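You operate a simulated robot arm through the tools that you are given. There is no shell and no other tool.

You are at the controls of a simulated two-armed robot. One attempt, no reset.

Task
Pick up the tall green master with one hand, pass it to the other hand and put it on the low shelf of the air bench.

The check looks at the end state, three seconds after you hand in, the way a careful person would. Anything else that was tipped, shoved, dropped, spilled or broken makes it a failure.

Robot
Two 7-joint arms with two-finger parallel grippers on one trunk, on a base that moves. Base frame: it is fixed to the floor where the robot stands at the start and does not move with it; the origin is under the middle of the robot, x ahead of it, y to its left, z up. Readings come in cm, degrees, newtons and seconds.
The left shoulder is at the start at [5, 16.8, 110.7], the right one opposite. With the tool pointing down near the work surface each hand reaches from about 10 to 66 cm from the robot's upright axis, wherever it stands, measured 20 degrees to its own side. Places, roughly: low shelf of the air bench [200, 160, 20]; tall green master [-225, -50, 100]. Payload 1.57 kg a hand.
Tool frame (each hand has its own): the origin (TCP) lies between the finger pads and is the grasp point; the fingertips stand 3 cm ahead of it; z points along the fingers, y is the line along which they close. Largest opening 8 cm; finger width 1.7, thickness 1.2; the body of the gripper, 4 by 8.2 cm, starts 8 cm behind the TCP.
Orientation is that of the tool frame in the base frame, as [roll, pitch, yaw] about the fixed x, y, z axes, in that order (R = Rz(yaw) Ry(pitch) Rx(roll)). With the fingers straight down and closing along the base's y, the tool's x points along the base's -x, its y along +y and its z along -z.

Tools
- The arms move only by the tool play_rows. It takes "left_series", "right_series" or both (then of equal length, played together; a hand with none holds still); each is a list of rows, each an object of numbers (a shift or turn left out is 0, a gripper value left out holds the last): "x", "y", "z": the shift along the tool's x, y, z in cm; "ax", "ay", "az": the turn, a rotation vector about the tool's x, y, z in degrees; "claw": the closure in counts, from 0 (fully open) to 255 (shut). In form: [{"x": .., "y": .., "z": .., "ax": .., "ay": .., "az": .., "claw": ..}, ...]. A call has 1 to 20 rows; each row is the pose to reach, as a shift and turn from the pose commanded when the call began, along the tool's axes at that moment. Each row takes 0.2 s and may step no farther than 5 cm and 8.6 degrees from the row before; otherwise, or with a gripper value out of range, the whole call is refused. Where a pose cannot be reached the arm comes as near as it can. A force on the tool above 40 N (or 10 N above the force at the start of the call, whichever is more), or a blocked arm, ends the call early, and 0.2 s more pass. Each finger travels about 4.5 cm/s and halts on what it meets, pressing with about 33 N; the grip force reading is that of the motor and also rises with nothing between the fingers. The clock runs only during rows and for 0.2 s after the last one: add rows that repeat a pose to give the fingers time. It gives the time, the measured TCP pose, the force on the tool (base axes), the opening and the grip force at its end, in the units of the frame above (readings bear some noise), with the torque about the TCP (base axes, N m) and any sound that the robot's microphone picked up.
- Cameras (640 x 400 px; columns grow to the right, rows downward): "scene" is now at [13.08, -0.46, 132.68]; the picture's right is [-0.07, -1.00, 0.00], its down [-0.50, 0.03, -0.87] and it looks along [0.87, -0.06, -0.50] (base axes); focal length 275 px, centre (320, 200). "left" rides on the left gripper at [7.2, 0.7, -12.2] in its tool frame; the picture's right is [-0.09, 1.00, 0.00], its down [-0.84, -0.08, -0.54] and it looks along [-0.54, -0.05, 0.84] (tool axes); focal length 238 px, centre (320, 200). "right" rides on the right gripper at [7.2, -0.7, -12.2] in its tool frame; the picture's right is [0.09, 1.00, 0.00], its down [-0.84, 0.08, -0.54] and it looks along [-0.54, 0.05, 0.84] (tool axes); focal length 238 px, centre (320, 200). There is no depth. A picture from a camera that has moved, and an enlarged one, comes with that camera's place and axes in the base frame and with its lens.
- grab_frame(camera): a new picture of that camera. The clock stands still meanwhile.
- move_column(by): slides the trunk up (or, below 0, down) by that many cm; the arms and the scene camera ride with it, the base frame stays. It gives what a move gives, with no picture.
- roll_base(legs): drives the robot by 1 to 6 legs, each [ahead, left, turn to the left] in cm, cm and degrees, along the robot's own axes; the way and the turn of a leg run together, so that a leg with both is an arc; at most 150 cm and 180 degrees a leg. The arms and the cameras ride along, it lands a little off, and it stops where it bumps. It gives what a move gives.
- head_to(pan, tilt): turns the head with the scene camera to pan (to the left, within 80 degrees either way) and tilt (down, from -29 to 69), counted from straight ahead of the robot. It gives what a move gives.
- enlarge(camera, box): a new picture of the part [left, top, right, bottom] of that camera's present view, enlarged. The clock stands still meanwhile.
- finish_job(): hands the job in; it is judged then, once.

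Nothing tells you exact positions but the pictures and the camera data. Unless the task says otherwise, let go and move clear before handing in.

The tools are called after ">>>" as a command line: name --argument value ..., lists and objects as JSON in quotes. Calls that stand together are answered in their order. play_rows: Moves the arms, as the interface text tells. Its arguments: {"type":"object","properties":{"left_series":{"type":"array","items":{"type":"object","properties":{"x":{"type":"number"},"y":{"type":"number"},"z":{"type":"number"},"ax":{"type":"number"},"ay":{"type":"number"},"az":{"type":"number"},"claw":{"type":"number"}}}},"right_series":{"type":"array","items":{"type":"object","properties":{"x":{"type":"number"},"y":{"type":"number"},"z":{"type":"number"},"ax":{"type":"number"},"ay":{"type":"number"},"az":{"type":"number"},"claw":{"type":"number"}}}}},"required":[]} The other tools are called the same way: move_column (by) moves the trunk up or down; roll_base (legs) drives the base; head_to (pan, tilt) turns the head that bears the scene camera; grab_frame (camera) takes a picture; enlarge (camera, box) takes an enlarged picture of a part of a camera's view; finish_job () hands the job in.

At the start:

```text
t: 0.0
left_tool_pos: [46.43, 16.84, 114.86]
left_tool_rot: [180.0, 0.1, 180.0]
left_contact_force: [0.8, 0.1, -0.2]
left_moment: [0.02, -0.06, 0.02]
left_width: 8.01
left_gripper_force: 0.1
right_tool_pos: [46.82, -22.15, 115.07]
right_tool_rot: [-180.0, 0.0, -180.0]
right_contact_force: [0.0, -0.4, 0.2]
right_moment: [0.01, 0.0, 0.0]
right_width: 7.99
right_gripper_force: 0.1
trunk travel left (down, up): [-27.5, 16.8]
robot x, y, heading: [0.02, -0.3, 0.1]
head pan, tilt (commanded): [-3.9, 29.8]
```

scene: 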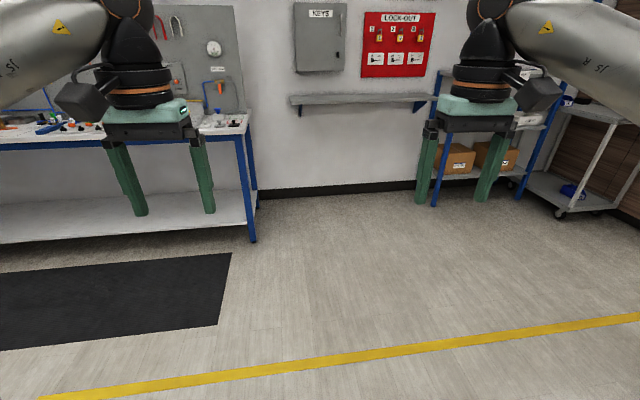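
right: 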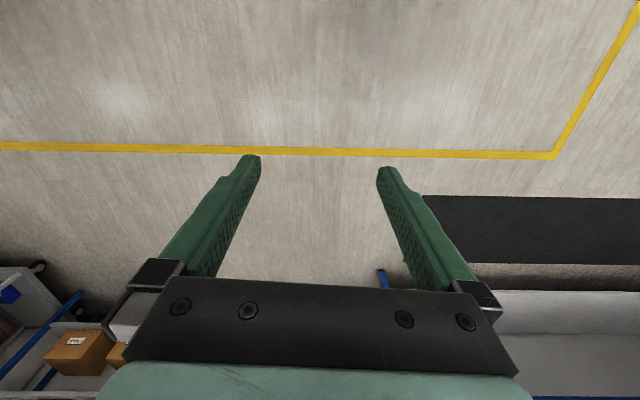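
left: 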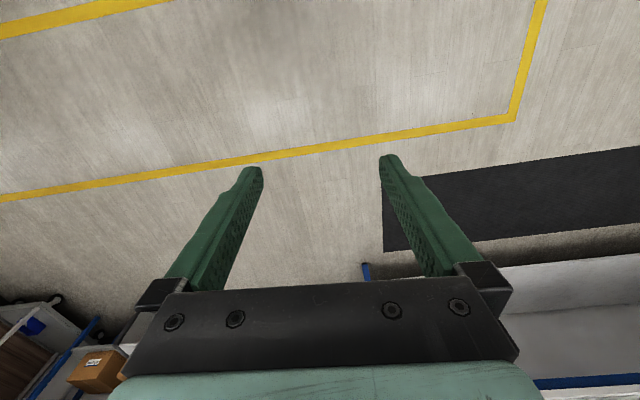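

I see the workshop wall ahead, a bench on the left with a low shelf, and the two grippers. The green master is behind me, so I look around first before driving.

>>> head_to --pan 45 --tilt 25

>>> grab_frame --camera "scene"

>>> head_to --pan 80 --tilt 25

>>> grab_frame --camera "scene"

>>> head_to --pan -80 --tilt 25

>>> grab_frame --camera "scene"

```text
t: 1.2
left_tool_pos: [46.45, 16.91, 114.9]
left_tool_rot: [180.0, 0.2, -179.9]
left_contact_force: [0.0, -0.6, 0.3]
left_moment: [0.0, 0.05, -0.04]
left_width: 8.01
left_gripper_force: 0.0
right_tool_pos: [46.85, -22.17, 114.91]
right_tool_rot: [179.9, 0.1, -180.0]
right_contact_force: [-0.3, 0.6, 0.0]
right_moment: [0.0, 0.01, -0.02]
right_width: 8.01
right_gripper_force: 0.0
trunk travel left (down, up): [-27.5, 16.8]
robot x, y, heading: [0.2, 0.26, -0.2]
head pan, tilt (commanded): [45.0, 25.0]
```

```text
taken
camera scene: at [10.57, 6.67, 133.44], right [0.71, -0.71, 0.0], down [-0.3, -0.3, -0.91], along [0.64, 0.64, -0.42], focal length 275 px, centre (320, 200)
```

scene: 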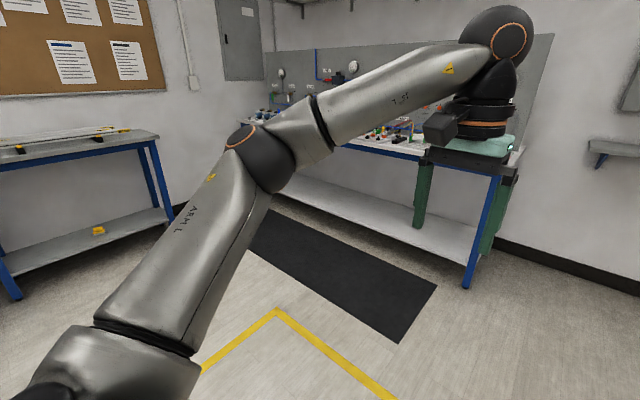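

```text
t: 2.2
left_tool_pos: [46.36, 16.85, 114.89]
left_tool_rot: [180.0, 0.1, 179.9]
left_contact_force: [-0.3, 0.0, -0.3]
left_moment: [-0.01, -0.02, 0.01]
left_width: 8.01
left_gripper_force: 0.0
right_tool_pos: [46.94, -22.07, 115.03]
right_tool_rot: [-180.0, -0.1, -180.0]
right_contact_force: [0.4, -0.8, 0.4]
right_moment: [0.0, -0.01, -0.01]
right_width: 8.0
right_gripper_force: 0.0
trunk travel left (down, up): [-27.5, 16.8]
robot x, y, heading: [0.02, -0.27, -0.0]
head pan, tilt (commanded): [80.0, 25.0]
```

```text
taken
camera scene: at [5.66, 9.23, 133.44], right [0.98, -0.17, 0.0], down [-0.07, -0.42, -0.91], along [0.16, 0.89, -0.42], focal length 275 px, centre (320, 200)
```

scene: 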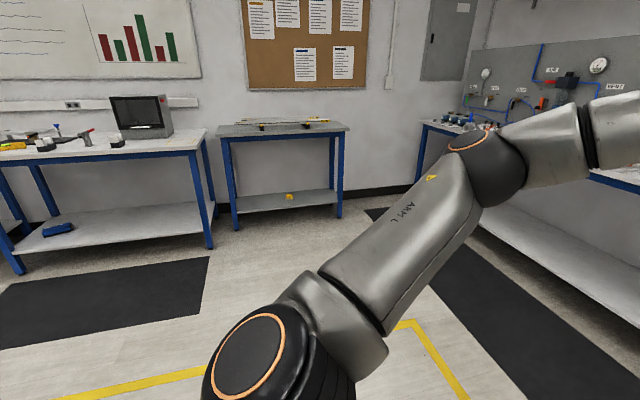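

```text
t: 4.6
left_tool_pos: [46.5, 17.09, 114.97]
left_tool_rot: [180.0, 0.1, 180.0]
left_contact_force: [0.8, -0.1, 0.2]
left_moment: [-0.01, -0.01, 0.02]
left_width: 8.0
left_gripper_force: 0.1
right_tool_pos: [46.76, -22.23, 114.97]
right_tool_rot: [180.0, 0.0, -179.9]
right_contact_force: [-0.4, -0.1, 0.1]
right_moment: [-0.01, -0.02, -0.04]
right_width: 8.0
right_gripper_force: 0.1
trunk travel left (down, up): [-27.5, 16.8]
robot x, y, heading: [-0.05, -0.09, 0.1]
head pan, tilt (commanded): [-80.0, 25.0]
```

```text
taken
camera scene: at [5.65, -8.91, 133.44], right [-0.98, -0.17, 0.0], down [-0.07, 0.42, -0.91], along [0.16, -0.89, -0.42], focal length 275 px, centre (320, 200)
```

scene: 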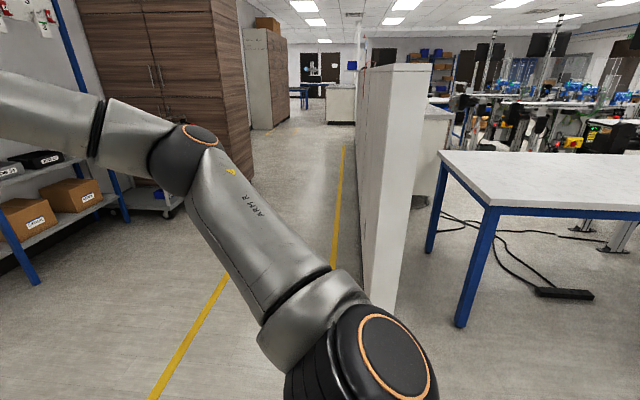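

The air bench seems to be the pneumatic bench ahead-left; there is a partition and table to my right, more than a metre away. There is free floor around me, so I turn in place towards the back and look.

>>> roll_base --legs '[[0, 0, 180]]'

>>> head_to --pan 0 --tilt 25

>>> grab_frame --camera "scene"

>>> head_to --pan -50 --tilt 25

>>> grab_frame --camera "scene"

>>> head_to --pan 50 --tilt 25

>>> grab_frame --camera "scene"

```text
t: 12.4
left_tool_pos: [-46.35, -16.97, 114.8]
left_tool_rot: [180.0, 0.1, 0.1]
left_contact_force: [0.2, -1.3, 1.2]
left_moment: [0.0, -0.04, 0.03]
left_width: 7.99
left_gripper_force: 0.1
right_tool_pos: [-46.86, 22.17, 114.97]
right_tool_rot: [179.9, 0.0, 0.1]
right_contact_force: [-0.1, -0.1, 0.5]
right_moment: [0.01, 0.02, 0.02]
right_width: 7.98
right_gripper_force: 0.0
trunk travel left (down, up): [-27.5, 16.8]
robot x, y, heading: [0.03, -0.14, -180.0]
head pan, tilt (commanded): [-80.0, 25.0]
```

```text
t: 13.9
left_tool_pos: [-46.5, -16.96, 114.95]
left_tool_rot: [-180.0, 0.0, 0.2]
left_contact_force: [-0.4, 0.5, -0.3]
left_moment: [0.02, 0.0, -0.02]
left_width: 8.0
left_gripper_force: 0.0
right_tool_pos: [-46.86, 22.08, 115.03]
right_tool_rot: [-180.0, 0.0, 0.1]
right_contact_force: [-0.1, -0.6, 0.0]
right_moment: [0.05, 0.02, -0.01]
right_width: 7.99
right_gripper_force: 0.2
trunk travel left (down, up): [-27.5, 16.8]
robot x, y, heading: [0.01, 0.12, -179.9]
head pan, tilt (commanded): [0.0, 25.0]
```

```text
taken
camera scene: at [-13.16, 0.15, 133.44], right [0.0, 1.0, 0.0], down [0.42, 0.0, -0.91], along [-0.91, 0.0, -0.42], focal length 275 px, centre (320, 200)
```

scene: 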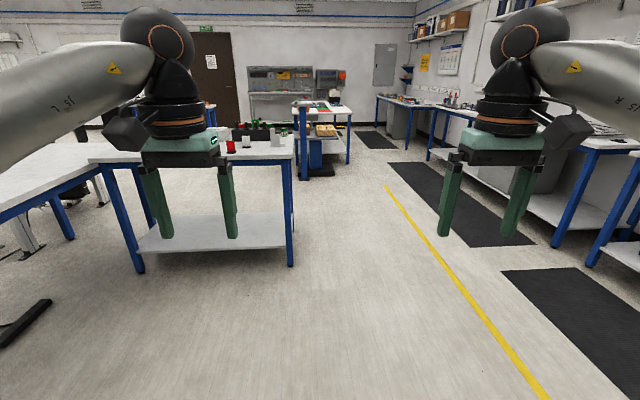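

```text
t: 15.1
left_tool_pos: [-46.51, -16.91, 114.94]
left_tool_rot: [180.0, 0.2, 0.1]
left_contact_force: [-0.3, 0.2, -0.1]
left_moment: [-0.01, 0.04, 0.03]
left_width: 8.01
left_gripper_force: 0.1
right_tool_pos: [-46.88, 22.15, 114.96]
right_tool_rot: [180.0, 0.0, 0.2]
right_contact_force: [-0.6, 0.1, -0.9]
right_moment: [0.0, -0.02, 0.0]
right_width: 7.98
right_gripper_force: 0.0
trunk travel left (down, up): [-27.5, 16.8]
robot x, y, heading: [0.02, 0.03, -179.9]
head pan, tilt (commanded): [-50.0, 25.0]
```

```text
taken
camera scene: at [-9.89, 7.2, 133.44], right [0.76, 0.64, 0.0], down [0.27, -0.32, -0.91], along [-0.58, 0.69, -0.42], focal length 275 px, centre (320, 200)
```

scene: 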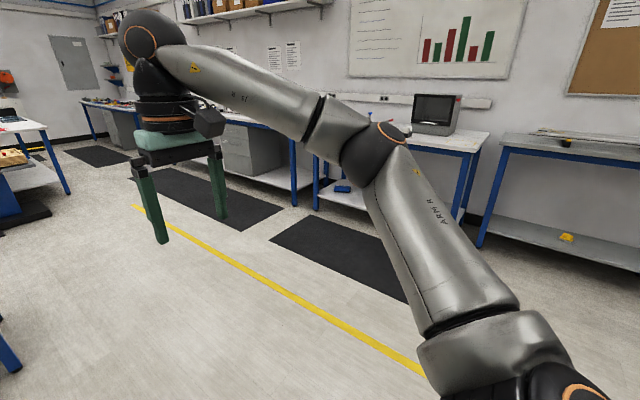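

```text
t: 16.9
left_tool_pos: [-46.47, -16.94, 114.97]
left_tool_rot: [-180.0, 0.2, 0.1]
left_contact_force: [-0.3, 0.8, -0.4]
left_moment: [0.01, 0.05, 0.0]
left_width: 7.99
left_gripper_force: 0.0
right_tool_pos: [-46.92, 22.04, 115.05]
right_tool_rot: [180.0, -0.1, 0.1]
right_contact_force: [0.3, 0.8, 0.1]
right_moment: [0.01, 0.03, 0.01]
right_width: 7.99
right_gripper_force: 0.1
trunk travel left (down, up): [-27.5, 16.8]
robot x, y, heading: [0.14, -0.29, -179.8]
head pan, tilt (commanded): [50.0, 25.0]
```

```text
taken
camera scene: at [-9.87, -6.91, 133.44], right [-0.77, 0.64, 0.0], down [0.27, 0.32, -0.91], along [-0.58, -0.69, -0.42], focal length 275 px, centre (320, 200)
```

scene: 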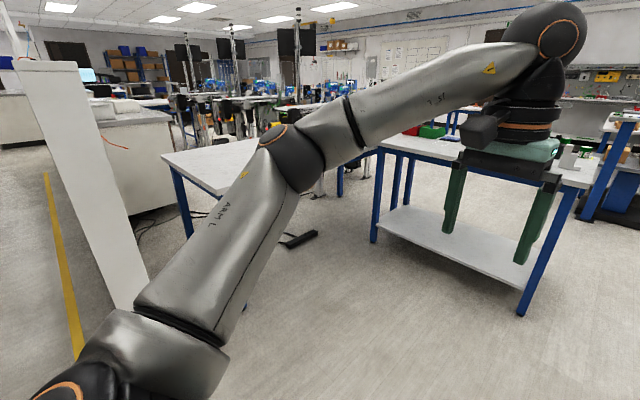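

There is a table ahead (base -x) with coloured blocks on it, partly hidden by my left hand. I look closer at its top.

>>> head_to --pan 10 --tilt 15

>>> enlarge --camera "scene" --box '[160, 80, 480, 280]'

```text
t: 17.9
left_tool_pos: [-46.39, -16.97, 114.94]
left_tool_rot: [180.0, 0.2, 0.1]
left_contact_force: [0.2, -0.2, 0.1]
left_moment: [0.01, 0.02, 0.0]
left_width: 7.99
left_gripper_force: 0.1
right_tool_pos: [-46.92, 22.16, 114.94]
right_tool_rot: [180.0, 0.0, 0.1]
right_contact_force: [0.1, 0.1, 0.8]
right_moment: [0.0, -0.01, 0.0]
right_width: 8.02
right_gripper_force: 0.0
trunk travel left (down, up): [-27.5, 16.8]
robot x, y, heading: [-0.13, 0.01, -180.0]
head pan, tilt (commanded): [10.0, 15.0]
```

```text
2.00 times, centred on (320, 180) of scene
camera zoom: at [-13.15, -1.48, 135.07], right [-0.18, 0.98, 0.0], down [0.26, 0.05, -0.97], along [-0.95, -0.17, -0.26], focal length 549 px, centre (320, 240)
```

zoom: 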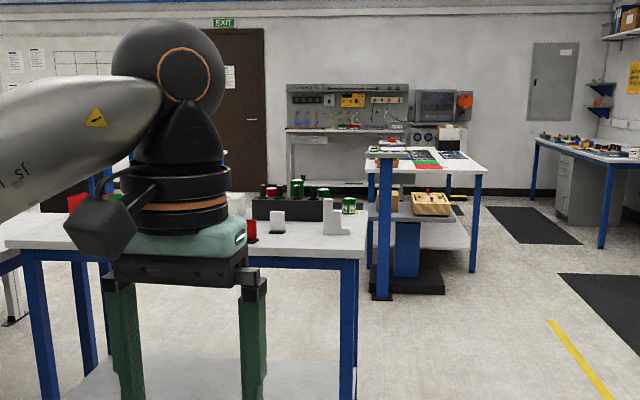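

The table (front edge around x=-180) holds a black rack with green cylinders near y≈-40. I drive about 70 cm towards it and look from closer, without the hand in the way.

>>> roll_base --legs '[[70, 0, 0]]'

>>> head_to --pan 20 --tilt 20

>>> grab_frame --camera "scene"

>>> grab_frame --camera "left"

```text
t: 21.8
left_tool_pos: [-116.01, -17.43, 114.87]
left_tool_rot: [-180.0, 0.1, 0.4]
left_contact_force: [-1.2, -0.8, 0.3]
left_moment: [-0.01, -0.01, 0.03]
left_width: 8.02
left_gripper_force: 0.1
right_tool_pos: [-116.63, 21.54, 114.92]
right_tool_rot: [-179.9, 0.1, 0.2]
right_contact_force: [-0.8, 0.4, -0.4]
right_moment: [0.04, -0.03, -0.02]
right_width: 8.01
right_gripper_force: 0.0
trunk travel left (down, up): [-27.5, 16.8]
robot x, y, heading: [-69.57, -0.03, -179.6]
head pan, tilt (commanded): [10.0, 15.0]
```

```text
t: 22.5
left_tool_pos: [-115.93, -17.51, 114.97]
left_tool_rot: [180.0, 0.1, 0.4]
left_contact_force: [0.4, -0.6, 0.3]
left_moment: [-0.04, 0.04, -0.01]
left_width: 8.0
left_gripper_force: 0.0
right_tool_pos: [-116.76, 21.59, 114.95]
right_tool_rot: [179.9, 0.0, 0.2]
right_contact_force: [-0.5, -0.1, 0.6]
right_moment: [-0.03, 0.01, 0.02]
right_width: 8.0
right_gripper_force: 0.1
trunk travel left (down, up): [-27.5, 16.8]
robot x, y, heading: [-69.98, -0.34, -179.5]
head pan, tilt (commanded): [20.0, 20.0]
```

```text
taken
camera scene: at [-82.37, -3.36, 134.26], right [-0.35, 0.94, 0.0], down [0.32, 0.12, -0.94], along [-0.88, -0.33, -0.34], focal length 275 px, centre (320, 200)
```

scene: 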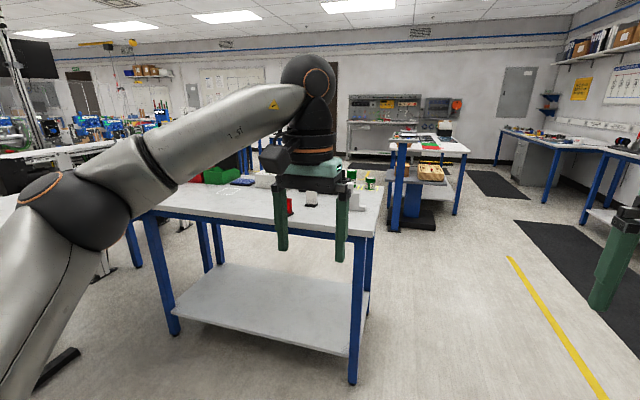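

```text
taken
camera left: at [-108.9, -18.13, 127.04], right [-0.09, -1.0, 0.0], down [-0.84, 0.07, 0.54], along [-0.54, 0.05, -0.84], focal length 238 px, centre (320, 200)
```

left: 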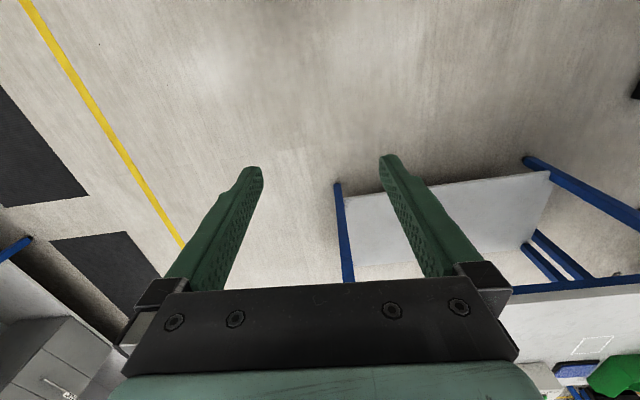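

My left hand hides the rack, so I shift sideways about 45 cm (towards base -y) to view the rack between both hands.

>>> roll_base --legs '[[0, 45, 0]]'

>>> head_to --pan 0 --tilt 20

>>> grab_frame --camera "scene"

>>> enlarge --camera "scene" --box '[220, 100, 420, 225]'

```text
t: 26.9
left_tool_pos: [-115.74, -62.28, 114.85]
left_tool_rot: [180.0, 0.1, 0.2]
left_contact_force: [0.2, 0.5, -0.2]
left_moment: [0.0, 0.0, 0.03]
left_width: 7.99
left_gripper_force: 0.2
right_tool_pos: [-116.35, -23.26, 114.93]
right_tool_rot: [180.0, 0.1, 0.3]
right_contact_force: [-0.3, -0.2, 0.0]
right_moment: [0.04, 0.02, 0.01]
right_width: 8.0
right_gripper_force: 0.1
trunk travel left (down, up): [-27.5, 16.8]
robot x, y, heading: [-69.34, -44.95, -180.0]
head pan, tilt (commanded): [20.0, 20.0]
```

```text
t: 27.8
left_tool_pos: [-115.88, -62.2, 114.96]
left_tool_rot: [179.9, 0.1, 0.3]
left_contact_force: [0.9, 1.2, -0.1]
left_moment: [0.03, -0.04, -0.01]
left_width: 8.0
left_gripper_force: 0.0
right_tool_pos: [-116.43, -23.24, 114.97]
right_tool_rot: [180.0, 0.0, 0.3]
right_contact_force: [-0.2, -0.5, 0.2]
right_moment: [-0.01, 0.0, -0.01]
right_width: 8.01
right_gripper_force: 0.0
trunk travel left (down, up): [-27.5, 16.8]
robot x, y, heading: [-69.74, -45.28, -179.8]
head pan, tilt (commanded): [0.0, 20.0]
```

```text
taken
camera scene: at [-82.7, -45.03, 134.25], right [-0.01, 1.0, 0.0], down [0.34, 0.0, -0.94], along [-0.94, -0.01, -0.34], focal length 275 px, centre (320, 200)
```

scene: 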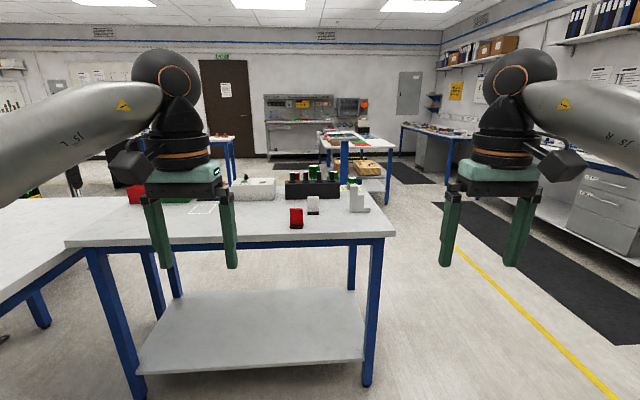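

```text
3.20 times, centred on (320, 162) of scene
camera zoom: at [-82.7, -45.03, 134.25], right [-0.01, 1.0, 0.0], down [0.34, 0.0, -0.94], along [-0.94, -0.01, -0.34], focal length 879 px, centre (320, 320)
```

zoom: 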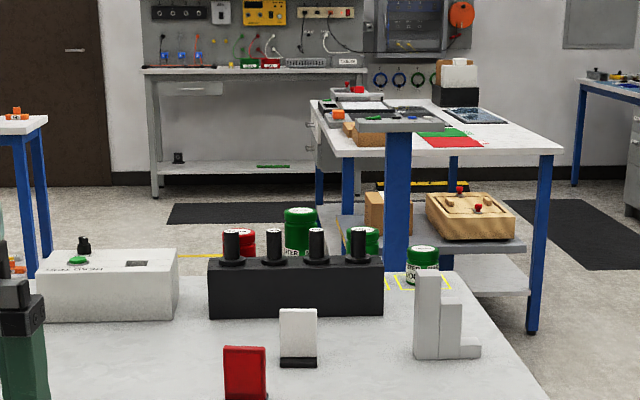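

The rack stands on the table (top near z≈85), and the tall green cylinder shows behind the black rack near y≈-50. I raise the trunk for safety and a better view, and check how big the base is by looking down.

>>> move_column --by 16

>>> head_to --pan 0 --tilt 69

>>> grab_frame --camera "scene"

```text
t: 29.6
left_tool_pos: [-115.75, -62.16, 130.84]
left_tool_rot: [179.9, 0.1, 0.3]
left_contact_force: [-0.4, 0.6, 0.1]
left_moment: [0.02, 0.03, 0.01]
left_width: 8.0
left_gripper_force: 0.0
right_tool_pos: [-116.25, -23.28, 131.03]
right_tool_rot: [180.0, 0.0, 0.3]
right_contact_force: [-0.9, -0.3, 0.7]
right_moment: [-0.01, 0.0, 0.02]
right_width: 8.0
right_gripper_force: 0.0
trunk travel left (down, up): [-43.5, 0.8]
robot x, y, heading: [-69.5, -45.07, -179.6]
head pan, tilt (commanded): [0.0, 20.0]
```

```text
t: 30.8
left_tool_pos: [-115.81, -62.2, 131.0]
left_tool_rot: [-180.0, 0.1, 0.4]
left_contact_force: [-0.7, -0.2, 0.8]
left_moment: [0.01, -0.03, 0.0]
left_width: 8.02
left_gripper_force: 0.0
right_tool_pos: [-116.36, -23.19, 130.88]
right_tool_rot: [-180.0, 0.0, 0.4]
right_contact_force: [-0.3, 1.3, -0.4]
right_moment: [-0.02, -0.02, -0.01]
right_width: 7.99
right_gripper_force: 0.1
trunk travel left (down, up): [-43.5, 0.8]
robot x, y, heading: [-69.72, -44.9, -179.7]
head pan, tilt (commanded): [0.0, 68.8]
```

```text
taken
camera scene: at [-78.98, -45.0, 143.5], right [0.0, 1.0, 0.0], down [0.93, 0.0, -0.36], along [-0.36, 0.0, -0.93], focal length 275 px, centre (320, 200)
```

scene: 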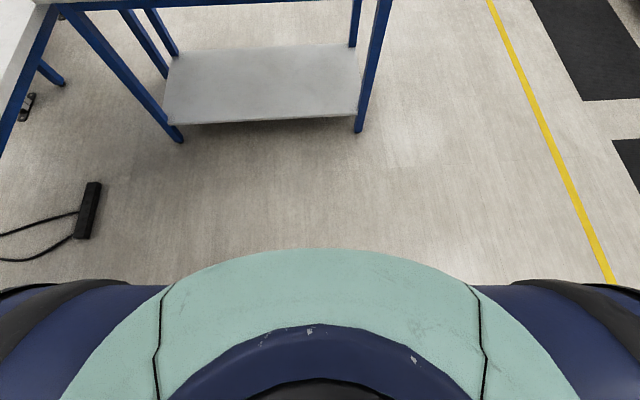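

The base stays within about 38 cm of the axis, and the table front legs are near x=-182. I drive a bit nearer (hands high, z≈131) to view the table top from above and work out the layout.

>>> roll_base --legs '[[25, 0, 0]]'

>>> head_to --pan 0 --tilt 30

>>> grab_frame --camera "scene"

>>> enlarge --camera "scene" --box '[200, 100, 440, 250]'

```text
t: 32.6
left_tool_pos: [-140.8, -62.32, 130.96]
left_tool_rot: [-180.0, 0.1, 0.2]
left_contact_force: [-1.1, 0.1, -0.3]
left_moment: [-0.02, 0.0, -0.03]
left_width: 8.0
left_gripper_force: 0.1
right_tool_pos: [-141.25, -23.22, 131.02]
right_tool_rot: [-180.0, 0.1, 0.1]
right_contact_force: [-0.1, -0.2, -0.2]
right_moment: [-0.02, -0.02, 0.01]
right_width: 8.0
right_gripper_force: 0.1
trunk travel left (down, up): [-43.5, 0.8]
robot x, y, heading: [-94.28, -45.16, -179.9]
head pan, tilt (commanded): [0.0, 68.8]
```

```text
t: 33.6
left_tool_pos: [-140.68, -62.32, 130.83]
left_tool_rot: [180.0, 0.0, 0.2]
left_contact_force: [0.1, -0.2, 0.3]
left_moment: [-0.02, 0.01, -0.03]
left_width: 8.0
left_gripper_force: 0.0
right_tool_pos: [-141.22, -23.21, 131.06]
right_tool_rot: [-180.0, 0.0, 0.2]
right_contact_force: [0.3, -0.2, 0.2]
right_moment: [-0.02, 0.01, -0.02]
right_width: 8.0
right_gripper_force: 0.1
trunk travel left (down, up): [-43.5, 0.8]
robot x, y, heading: [-94.65, -45.15, -179.7]
head pan, tilt (commanded): [0.0, 30.0]
```

```text
taken
camera scene: at [-107.37, -45.1, 148.64], right [0.0, 1.0, 0.0], down [0.5, 0.0, -0.87], along [-0.87, 0.0, -0.5], focal length 275 px, centre (320, 200)
```

scene: 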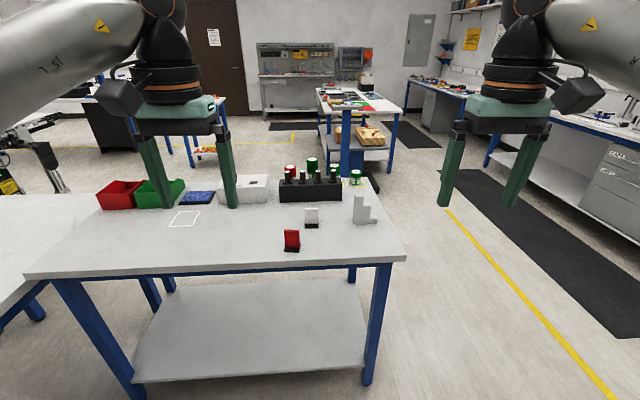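

```text
2.67 times, centred on (320, 175) of scene
camera zoom: at [-107.37, -45.1, 148.64], right [0.0, 1.0, 0.0], down [0.5, 0.0, -0.87], along [-0.87, 0.0, -0.5], focal length 732 px, centre (320, 267)
```

zoom: 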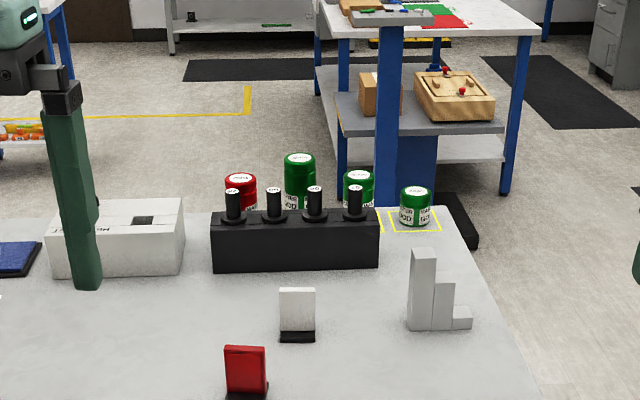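

The masters stand in a row near x≈-234 behind the black rack: red, tall green (y≈-49), short green, short green. They are close to the table's back edge (x≈-246), so I'll go around the right end of the table and pick from behind. First I strafe right and look at the space back there.

>>> roll_base --legs '[[0, -105, 0]]'

>>> head_to --pan 12 --tilt 25

>>> grab_frame --camera "scene"

```text
t: 43.2
left_tool_pos: [-141.05, 43.37, 130.93]
left_tool_rot: [180.0, 0.0, 0.2]
left_contact_force: [-1.0, -0.4, -0.1]
left_moment: [0.02, 0.0, 0.03]
left_width: 8.0
left_gripper_force: 0.0
right_tool_pos: [-141.59, 82.5, 130.98]
right_tool_rot: [-180.0, 0.0, 0.1]
right_contact_force: [-0.7, -0.7, 0.2]
right_moment: [-0.03, 0.01, 0.01]
right_width: 8.0
right_gripper_force: 0.1
trunk travel left (down, up): [-43.5, 0.8]
robot x, y, heading: [-94.82, 60.47, -179.6]
head pan, tilt (commanded): [0.0, 30.0]
```

```text
t: 44.0
left_tool_pos: [-141.01, 43.46, 130.96]
left_tool_rot: [179.9, 0.1, 0.0]
left_contact_force: [-1.2, 0.2, 0.4]
left_moment: [-0.02, -0.03, 0.01]
left_width: 7.98
left_gripper_force: 0.1
right_tool_pos: [-141.43, 82.54, 131.03]
right_tool_rot: [-179.9, 0.1, 0.1]
right_contact_force: [0.2, -0.4, 0.3]
right_moment: [0.06, -0.04, 0.0]
right_width: 8.0
right_gripper_force: 0.0
trunk travel left (down, up): [-43.5, 0.8]
robot x, y, heading: [-94.29, 60.52, -179.7]
head pan, tilt (commanded): [12.0, 25.0]
```

```text
taken
camera scene: at [-107.57, 58.62, 149.44], right [-0.21, 0.98, 0.0], down [0.41, 0.09, -0.91], along [-0.89, -0.19, -0.42], focal length 275 px, centre (320, 200)
```

scene: 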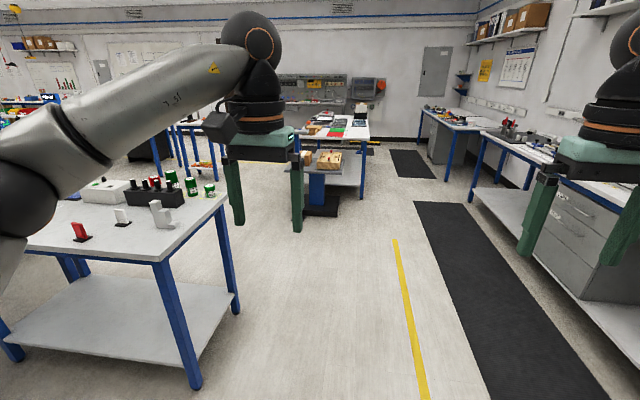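

The gap behind the table (back edge near x≈-242) to the next table's black base (x≈-379) is wide enough. I drive along its right side to x≈-294 and turn round there.

>>> roll_base --legs '[[100, 0, 0], [104, 0, 0]]'

>>> head_to --pan 60 --tilt 30

>>> grab_frame --camera "scene"

>>> head_to --pan 20 --tilt 45

>>> grab_frame --camera "scene"

```text
t: 54.1
left_tool_pos: [-344.29, 41.95, 130.93]
left_tool_rot: [180.0, 0.1, 0.3]
left_contact_force: [0.0, 0.3, -0.4]
left_moment: [-0.02, 0.0, -0.02]
left_width: 8.0
left_gripper_force: 0.1
right_tool_pos: [-344.83, 81.03, 130.99]
right_tool_rot: [180.0, 0.0, 0.3]
right_contact_force: [-0.4, -0.2, -1.4]
right_moment: [0.01, 0.01, 0.0]
right_width: 7.97
right_gripper_force: 0.1
trunk travel left (down, up): [-43.5, 0.8]
robot x, y, heading: [-297.49, 58.89, -179.6]
head pan, tilt (commanded): [12.0, 25.0]
```

```text
t: 55.2
left_tool_pos: [-344.18, 41.8, 130.9]
left_tool_rot: [-179.9, 0.2, 0.3]
left_contact_force: [0.7, 0.3, -0.5]
left_moment: [0.04, -0.02, -0.01]
left_width: 7.98
left_gripper_force: 0.1
right_tool_pos: [-344.66, 81.02, 131.03]
right_tool_rot: [180.0, 0.0, 0.3]
right_contact_force: [0.4, -0.5, -0.1]
right_moment: [0.0, -0.01, -0.01]
right_width: 7.98
right_gripper_force: 0.1
trunk travel left (down, up): [-43.5, 0.8]
robot x, y, heading: [-298.25, 59.28, -179.8]
head pan, tilt (commanded): [60.0, 30.0]
```

```text
taken
camera scene: at [-306.27, 51.37, 148.65], right [-0.87, 0.5, 0.0], down [0.25, 0.43, -0.87], along [-0.43, -0.75, -0.5], focal length 275 px, centre (320, 200)
```

scene: 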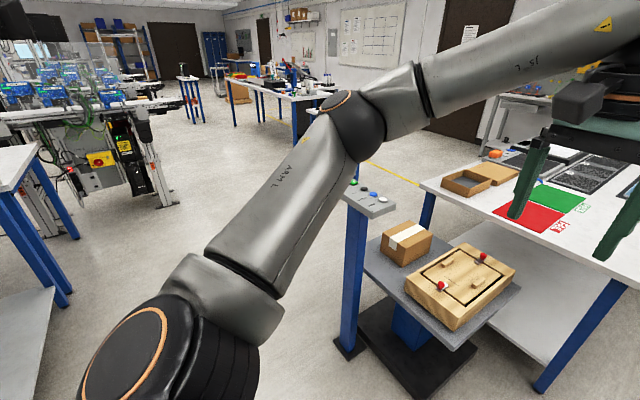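

```text
t: 56.3
left_tool_pos: [-344.25, 41.89, 130.98]
left_tool_rot: [180.0, 0.1, 0.3]
left_contact_force: [0.9, 0.0, -0.3]
left_moment: [0.0, -0.01, 0.01]
left_width: 7.99
left_gripper_force: 0.0
right_tool_pos: [-344.77, 80.94, 131.1]
right_tool_rot: [-180.0, 0.0, 0.3]
right_contact_force: [-0.3, 0.4, -0.2]
right_moment: [0.0, -0.01, 0.03]
right_width: 8.03
right_gripper_force: 0.0
trunk travel left (down, up): [-43.5, 0.8]
robot x, y, heading: [-297.78, 58.77, -179.6]
head pan, tilt (commanded): [20.0, 45.0]
```

```text
taken
camera scene: at [-309.41, 56.4, 146.39], right [-0.35, 0.94, 0.0], down [0.66, 0.25, -0.71], along [-0.66, -0.25, -0.71], focal length 275 px, centre (320, 200)
```

scene: 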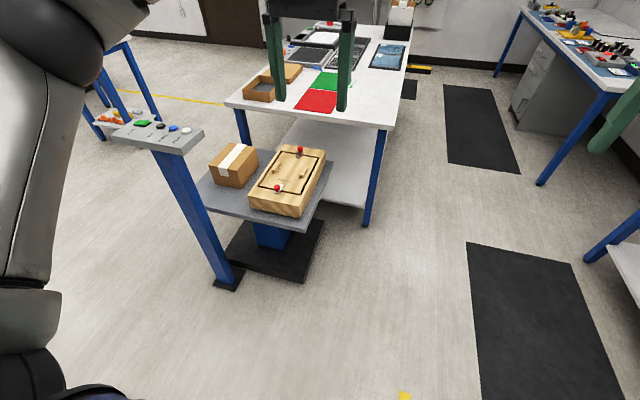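

The button post at about (-365,-20) stays behind me, with enough room. I turn round here to face +x, then look at the table's back side.

>>> roll_base --legs '[[0, 0, 180]]'

>>> head_to --pan -50 --tilt 30

>>> grab_frame --camera "scene"

```text
t: 64.0
left_tool_pos: [-251.4, 76.17, 130.89]
left_tool_rot: [-180.0, 0.2, -179.8]
left_contact_force: [0.7, 0.1, 0.2]
left_moment: [0.04, 0.01, 0.03]
left_width: 7.99
left_gripper_force: 0.1
right_tool_pos: [-250.93, 37.06, 130.96]
right_tool_rot: [-180.0, 0.0, -179.8]
right_contact_force: [-0.3, 0.6, -0.3]
right_moment: [0.0, 0.06, 0.0]
right_width: 7.99
right_gripper_force: 0.0
trunk travel left (down, up): [-43.5, 0.8]
robot x, y, heading: [-297.95, 58.84, -0.1]
head pan, tilt (commanded): [20.0, 45.0]
```

```text
t: 65.5
left_tool_pos: [-251.42, 76.17, 130.87]
left_tool_rot: [-180.0, 0.0, -179.9]
left_contact_force: [-0.5, -0.2, -0.7]
left_moment: [0.02, -0.02, -0.01]
left_width: 8.01
left_gripper_force: 0.1
right_tool_pos: [-250.9, 37.11, 131.03]
right_tool_rot: [-180.0, 0.0, -180.0]
right_contact_force: [0.2, 0.2, -0.5]
right_moment: [-0.04, 0.01, -0.01]
right_width: 8.02
right_gripper_force: 0.0
trunk travel left (down, up): [-43.5, 0.8]
robot x, y, heading: [-297.81, 59.22, -0.1]
head pan, tilt (commanded): [-50.0, 30.0]
```

```text
taken
camera scene: at [-287.95, 52.35, 148.65], right [-0.76, -0.65, 0.0], down [-0.32, 0.38, -0.87], along [0.56, -0.66, -0.5], focal length 275 px, centre (320, 200)
```

scene: 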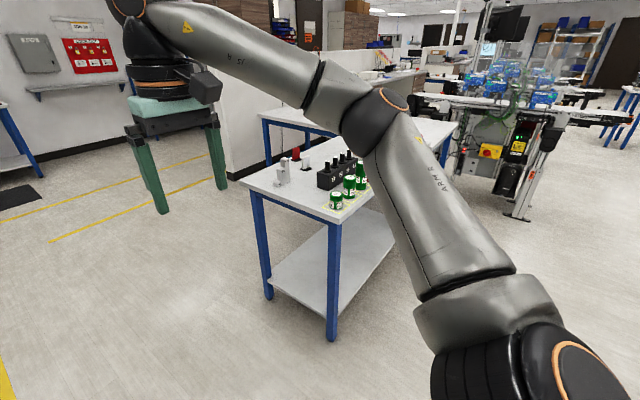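

The path beside the table's back edge is clear. I strafe right about 88 cm to stand behind the masters, hands at z≈131 well above them.

>>> roll_base --legs '[[0, -88, 0]]'

>>> head_to --pan -12 --tilt 45

>>> grab_frame --camera "scene"

>>> grab_frame --camera "right"

```text
t: 73.5
left_tool_pos: [-251.08, -11.42, 130.85]
left_tool_rot: [-180.0, 0.2, -179.6]
left_contact_force: [-0.2, -0.9, 0.9]
left_moment: [-0.04, -0.02, -0.01]
left_width: 8.01
left_gripper_force: 0.1
right_tool_pos: [-250.46, -50.51, 131.01]
right_tool_rot: [180.0, 0.0, -179.8]
right_contact_force: [0.1, 0.0, 0.7]
right_moment: [0.02, 0.04, -0.04]
right_width: 8.01
right_gripper_force: 0.1
trunk travel left (down, up): [-43.5, 0.8]
robot x, y, heading: [-297.61, -28.65, 0.5]
head pan, tilt (commanded): [-50.0, 30.0]
```

```text
t: 74.6
left_tool_pos: [-251.09, -11.35, 130.81]
left_tool_rot: [-180.0, 0.0, -179.7]
left_contact_force: [0.6, 0.6, 0.2]
left_moment: [-0.02, 0.02, 0.03]
left_width: 7.99
left_gripper_force: 0.0
right_tool_pos: [-250.53, -50.44, 130.9]
right_tool_rot: [-179.9, 0.0, -179.7]
right_contact_force: [-0.6, 0.7, 0.0]
right_moment: [-0.03, 0.03, -0.01]
right_width: 8.0
right_gripper_force: 0.0
trunk travel left (down, up): [-43.5, 0.8]
robot x, y, heading: [-297.15, -28.93, 0.2]
head pan, tilt (commanded): [-12.0, 45.0]
```

```text
taken
camera scene: at [-285.43, -30.09, 146.39], right [-0.2, -0.98, 0.0], down [-0.69, 0.14, -0.71], along [0.69, -0.14, -0.71], focal length 275 px, centre (320, 200)
```

scene: 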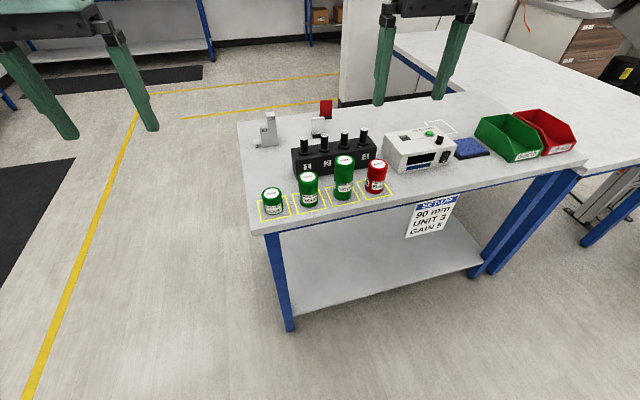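

```text
taken
camera right: at [-257.78, -51.22, 143.3], right [-0.1, 1.0, 0.0], down [0.84, 0.08, 0.54], along [0.54, 0.05, -0.84], focal length 238 px, centre (320, 200)
```

right: 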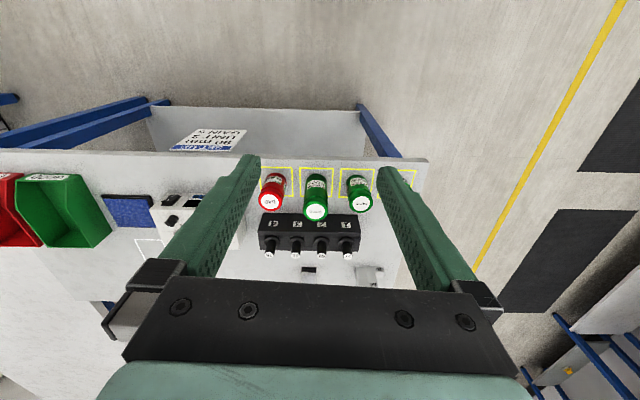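

>>> enlarge --camera "scene" --box '[230, 110, 430, 235]'

>>> enlarge --camera "right" --box '[240, 140, 440, 265]'

```text
3.20 times, centred on (330, 172) of scene
camera zoom: at [-285.43, -30.09, 146.39], right [-0.2, -0.98, 0.0], down [-0.69, 0.14, -0.71], along [0.69, -0.14, -0.71], focal length 879 px, centre (288, 288)
```

zoom: 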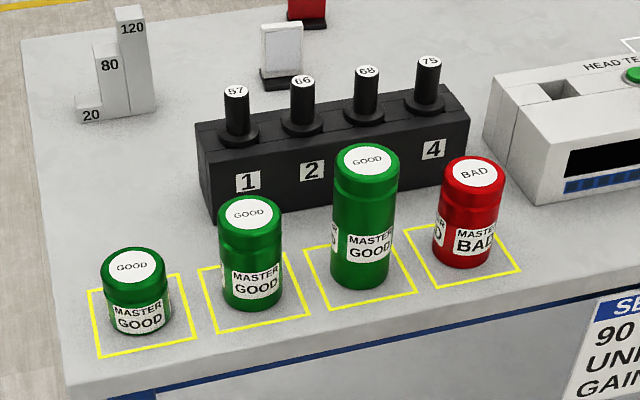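

```text
3.20 times, centred on (340, 202) of right
camera zoom: at [-257.78, -51.22, 143.3], right [-0.1, 1.0, 0.0], down [0.84, 0.08, 0.54], along [0.54, 0.05, -0.84], focal length 763 px, centre (256, 192)
```

zoom: 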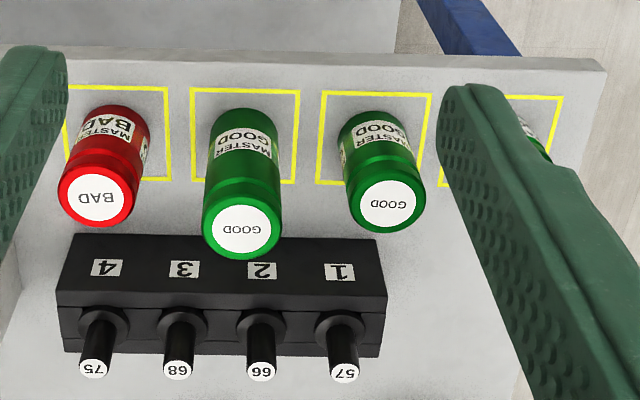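

I see four masters in yellow squares: short, medium and tall green, then red. The tall green's top is at about (-227.5,-49,101), diameter about 5.5 cm. I drive 16 cm closer and re-measure.

>>> roll_base --legs '[[16, 0, 0]]'

>>> head_to --pan -20 --tilt 50

>>> grab_frame --camera "scene"

>>> grab_frame --camera "right"

```text
t: 76.0
left_tool_pos: [-235.38, -11.35, 130.97]
left_tool_rot: [-179.9, 0.2, -179.6]
left_contact_force: [0.5, 0.0, -0.2]
left_moment: [-0.02, 0.01, 0.0]
left_width: 7.95
left_gripper_force: 0.0
right_tool_pos: [-234.68, -50.26, 130.99]
right_tool_rot: [-180.0, 0.0, -179.5]
right_contact_force: [0.6, 0.8, -0.7]
right_moment: [0.0, 0.04, 0.0]
right_width: 8.02
right_gripper_force: 0.0
trunk travel left (down, up): [-43.5, 0.8]
robot x, y, heading: [-281.49, -28.51, 0.5]
head pan, tilt (commanded): [-12.0, 45.0]
```

```text
t: 76.7
left_tool_pos: [-235.48, -11.32, 130.89]
left_tool_rot: [180.0, 0.2, -179.7]
left_contact_force: [0.2, 0.0, 0.3]
left_moment: [-0.01, -0.03, -0.02]
left_width: 8.01
left_gripper_force: 0.0
right_tool_pos: [-234.83, -50.37, 131.07]
right_tool_rot: [180.0, 0.1, -179.5]
right_contact_force: [-0.3, -0.9, 0.5]
right_moment: [-0.01, -0.01, 0.05]
right_width: 7.98
right_gripper_force: 0.0
trunk travel left (down, up): [-43.5, 0.8]
robot x, y, heading: [-281.99, -28.42, 0.4]
head pan, tilt (commanded): [-20.0, 50.0]
```

```text
taken
camera scene: at [-270.45, -30.91, 145.7], right [-0.33, -0.94, 0.0], down [-0.72, 0.26, -0.64], along [0.61, -0.22, -0.77], focal length 275 px, centre (320, 200)
```

scene: 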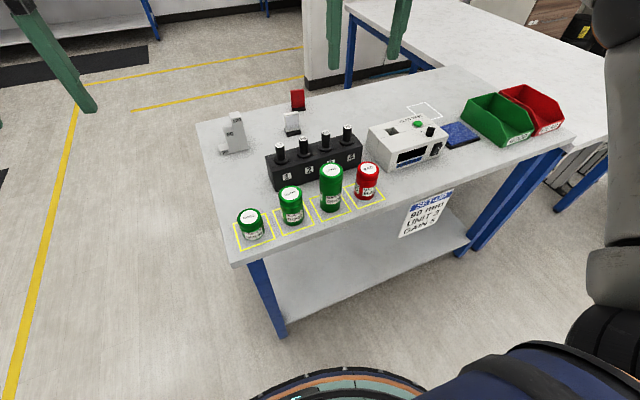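

```text
taken
camera right: at [-242.06, -51.07, 143.32], right [-0.1, 0.99, 0.0], down [0.84, 0.08, 0.54], along [0.54, 0.05, -0.84], focal length 238 px, centre (320, 200)
```

right: 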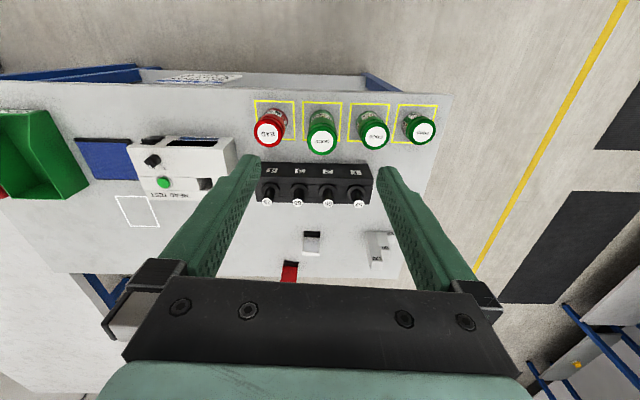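

The masters are now close under the right hand. I enlarge both views to triangulate the tall green precisely.

>>> enlarge --camera "scene" --box '[220, 140, 420, 265]'

>>> enlarge --camera "right" --box '[240, 80, 440, 205]'

```text
3.20 times, centred on (320, 202) of scene
camera zoom: at [-270.45, -30.91, 145.7], right [-0.33, -0.94, 0.0], down [-0.72, 0.26, -0.64], along [0.61, -0.22, -0.77], focal length 879 px, centre (320, 192)
```

zoom: 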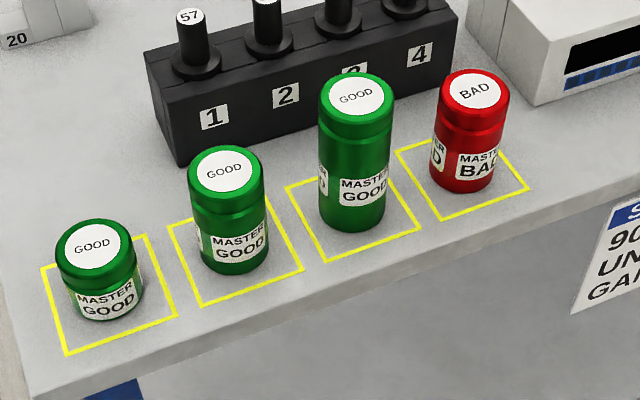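

```text
3.20 times, centred on (340, 142) of right
camera zoom: at [-242.06, -51.07, 143.32], right [-0.1, 0.99, 0.0], down [0.84, 0.08, 0.54], along [0.54, 0.05, -0.84], focal length 763 px, centre (256, 384)
```

zoom: 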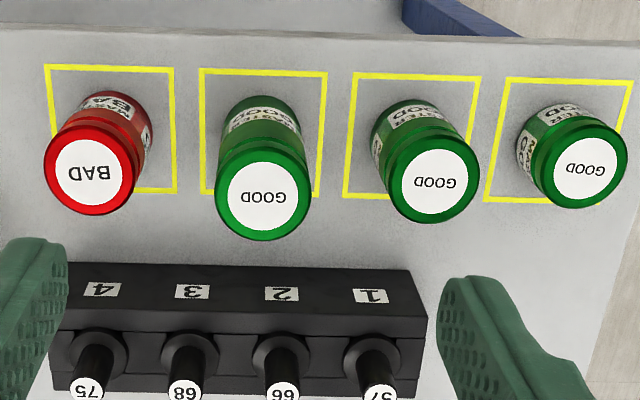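

The tall green's axis is at about (-227.9,-49.1), top z≈101.7, table z≈88.2. I lower the trunk by 12 cm, then move the right hand over it (about 7 cm ahead, 1.2 cm left) while still above.

>>> move_column --by -12

>>> play_rows --right_series '[{"x": -2.4, "y": 0.4, "claw": 0}, {"x": -4.7, "y": 0.8}, {"x": -7.0, "y": 1.2}, {"x": -7.0, "y": 1.2}, {"x": -7.0, "y": 1.2, "z": 4}, {"x": -7.0, "y": 1.2, "z": 8}, {"x": -7.0, "y": 1.2, "z": 11}, {"x": -7.0, "y": 1.2, "z": 11}]'

>>> grab_frame --camera "right"

>>> grab_frame --camera "scene"

```text
t: 78.2
left_tool_pos: [-235.47, -11.32, 118.97]
left_tool_rot: [180.0, 0.2, -179.6]
left_contact_force: [0.6, 0.2, 0.0]
left_moment: [0.04, 0.02, 0.02]
left_width: 7.96
left_gripper_force: 0.0
right_tool_pos: [-234.74, -50.31, 118.98]
right_tool_rot: [180.0, 0.1, -179.6]
right_contact_force: [-0.3, -1.1, 0.7]
right_moment: [0.0, -0.01, 0.0]
right_width: 7.99
right_gripper_force: 0.0
trunk travel left (down, up): [-31.5, 12.8]
robot x, y, heading: [-281.61, -28.8, 0.4]
head pan, tilt (commanded): [-20.0, 50.0]
```

```text
t: 80.0
left_tool_pos: [-235.44, -11.17, 118.91]
left_tool_rot: [-179.9, 0.3, -179.7]
left_contact_force: [-0.5, -1.4, -0.8]
left_moment: [-0.02, -0.02, 0.02]
left_width: 7.98
left_gripper_force: 0.0
right_tool_pos: [-227.81, -49.05, 108.04]
right_tool_rot: [-180.0, 0.1, -179.6]
right_contact_force: [-0.4, 0.2, 0.4]
right_moment: [-0.02, -0.01, -0.03]
right_width: 8.0
right_gripper_force: 0.0
trunk travel left (down, up): [-31.5, 12.8]
robot x, y, heading: [-281.65, -28.49, 0.5]
head pan, tilt (commanded): [-20.0, 50.0]
```

```text
taken
camera right: at [-235.06, -49.83, 120.29], right [-0.1, 0.99, 0.0], down [0.84, 0.08, 0.54], along [0.54, 0.05, -0.84], focal length 238 px, centre (320, 200)
```

right: 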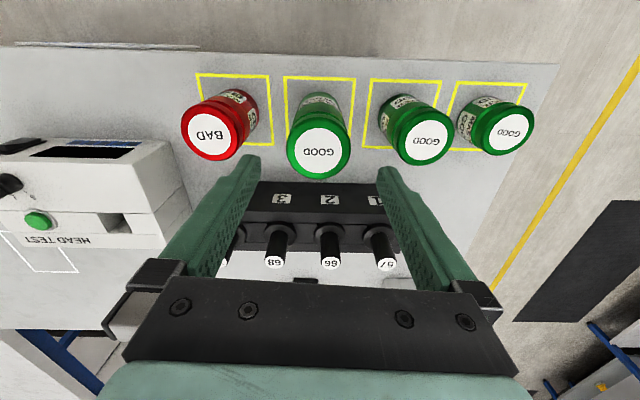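

```text
taken
camera scene: at [-270.44, -30.9, 133.7], right [-0.34, -0.94, 0.0], down [-0.72, 0.26, -0.64], along [0.61, -0.22, -0.77], focal length 275 px, centre (320, 200)
```

scene: 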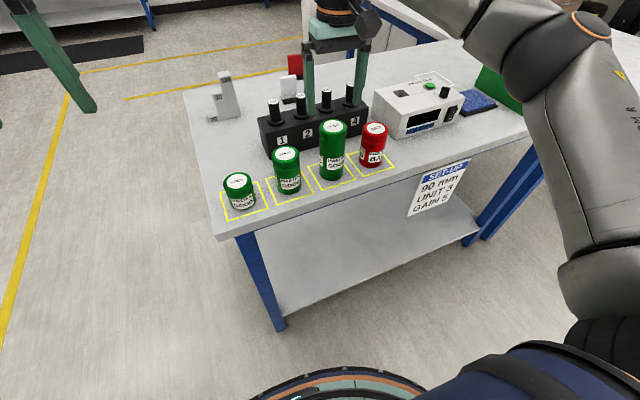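

The right hand is centred over the tall green within about 2 mm. I descend 8.5 cm so the pads cover its top part and close the fingers.

>>> play_rows --right_series '[{"y": -0.1, "z": 3}, {"y": -0.2, "z": 6}, {"y": -0.2, "z": 8.5}, {"y": -0.2, "z": 8.5}]'

>>> grab_frame --camera "right"

>>> grab_frame --camera "scene"

```text
t: 81.0
left_tool_pos: [-235.47, -11.23, 118.91]
left_tool_rot: [180.0, 0.3, -179.6]
left_contact_force: [-0.1, -0.4, 0.1]
left_moment: [-0.02, -0.02, -0.02]
left_width: 8.01
left_gripper_force: 0.1
right_tool_pos: [-227.79, -49.3, 99.61]
right_tool_rot: [180.0, 0.2, -179.5]
right_contact_force: [0.1, -0.6, -0.3]
right_moment: [0.03, -0.03, -0.01]
right_width: 8.02
right_gripper_force: 0.2
trunk travel left (down, up): [-31.5, 12.8]
robot x, y, heading: [-281.85, -28.68, 0.5]
head pan, tilt (commanded): [-20.0, 50.0]
```

```text
taken
camera right: at [-235.12, -50.04, 111.81], right [-0.1, 1.0, 0.0], down [0.84, 0.08, 0.54], along [0.54, 0.05, -0.84], focal length 238 px, centre (320, 200)
```

right: 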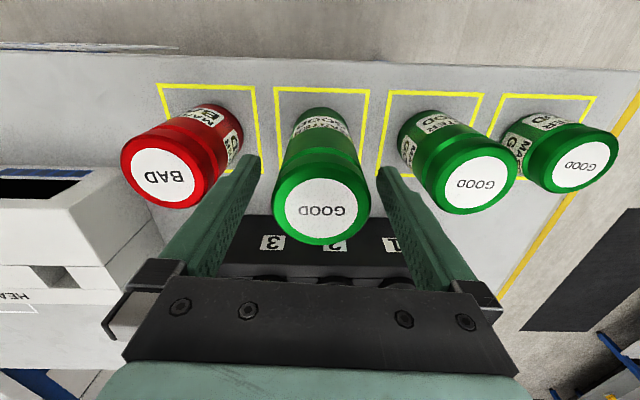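

```text
taken
camera scene: at [-270.44, -30.91, 133.7], right [-0.34, -0.94, 0.0], down [-0.72, 0.26, -0.64], along [0.61, -0.22, -0.77], focal length 275 px, centre (320, 200)
```

scene: 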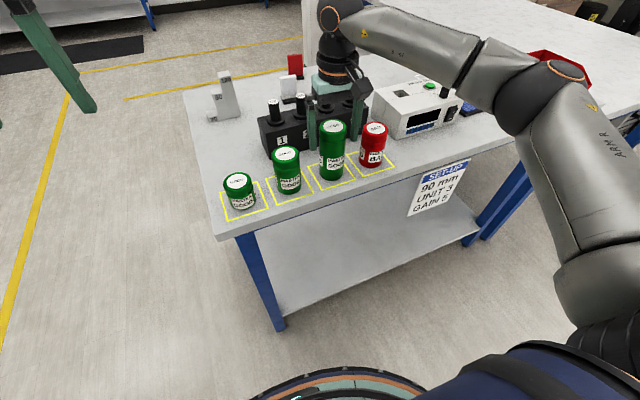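

The master's top sits centred between the pads, about 2 cm above the grasp point, as planned. I close the gripper now.

>>> play_rows --right_series '[{"claw": 255}, {"claw": 255}, {"claw": 255}, {"claw": 255}, {"claw": 255}, {"claw": 255}]'

>>> grab_frame --camera "right"

>>> enlarge --camera "scene" --box '[240, 60, 440, 220]'

```text
t: 82.4
left_tool_pos: [-235.5, -11.24, 118.89]
left_tool_rot: [-180.0, 0.3, -179.7]
left_contact_force: [0.4, 0.1, 1.0]
left_moment: [-0.01, 0.03, 0.0]
left_width: 7.98
left_gripper_force: 0.0
right_tool_pos: [-227.83, -49.28, 99.48]
right_tool_rot: [-180.0, 0.1, -179.6]
right_contact_force: [-0.3, 1.7, -0.2]
right_moment: [0.06, -0.03, -0.01]
right_width: 5.55
right_gripper_force: 33.5
trunk travel left (down, up): [-31.5, 12.8]
robot x, y, heading: [-281.47, -28.46, 0.5]
head pan, tilt (commanded): [-20.0, 50.0]
```

```text
taken
camera right: at [-235.11, -50.03, 111.83], right [-0.1, 0.99, 0.0], down [0.84, 0.08, 0.54], along [0.54, 0.05, -0.84], focal length 238 px, centre (320, 200)
```

right: 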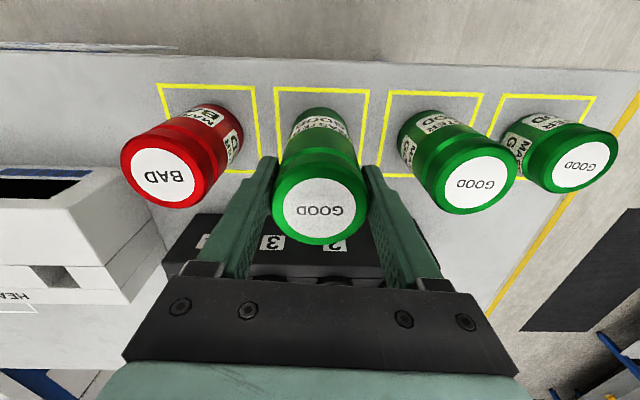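

```text
2.50 times, centred on (340, 140) of scene
camera zoom: at [-270.43, -30.9, 133.69], right [-0.34, -0.94, 0.0], down [-0.72, 0.26, -0.64], along [0.61, -0.22, -0.77], focal length 686 px, centre (270, 350)
```

zoom: 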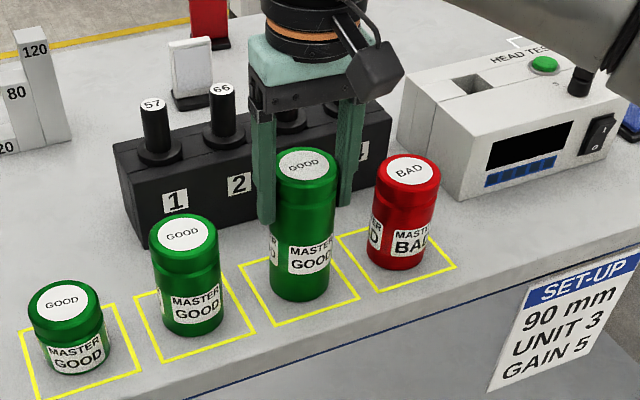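

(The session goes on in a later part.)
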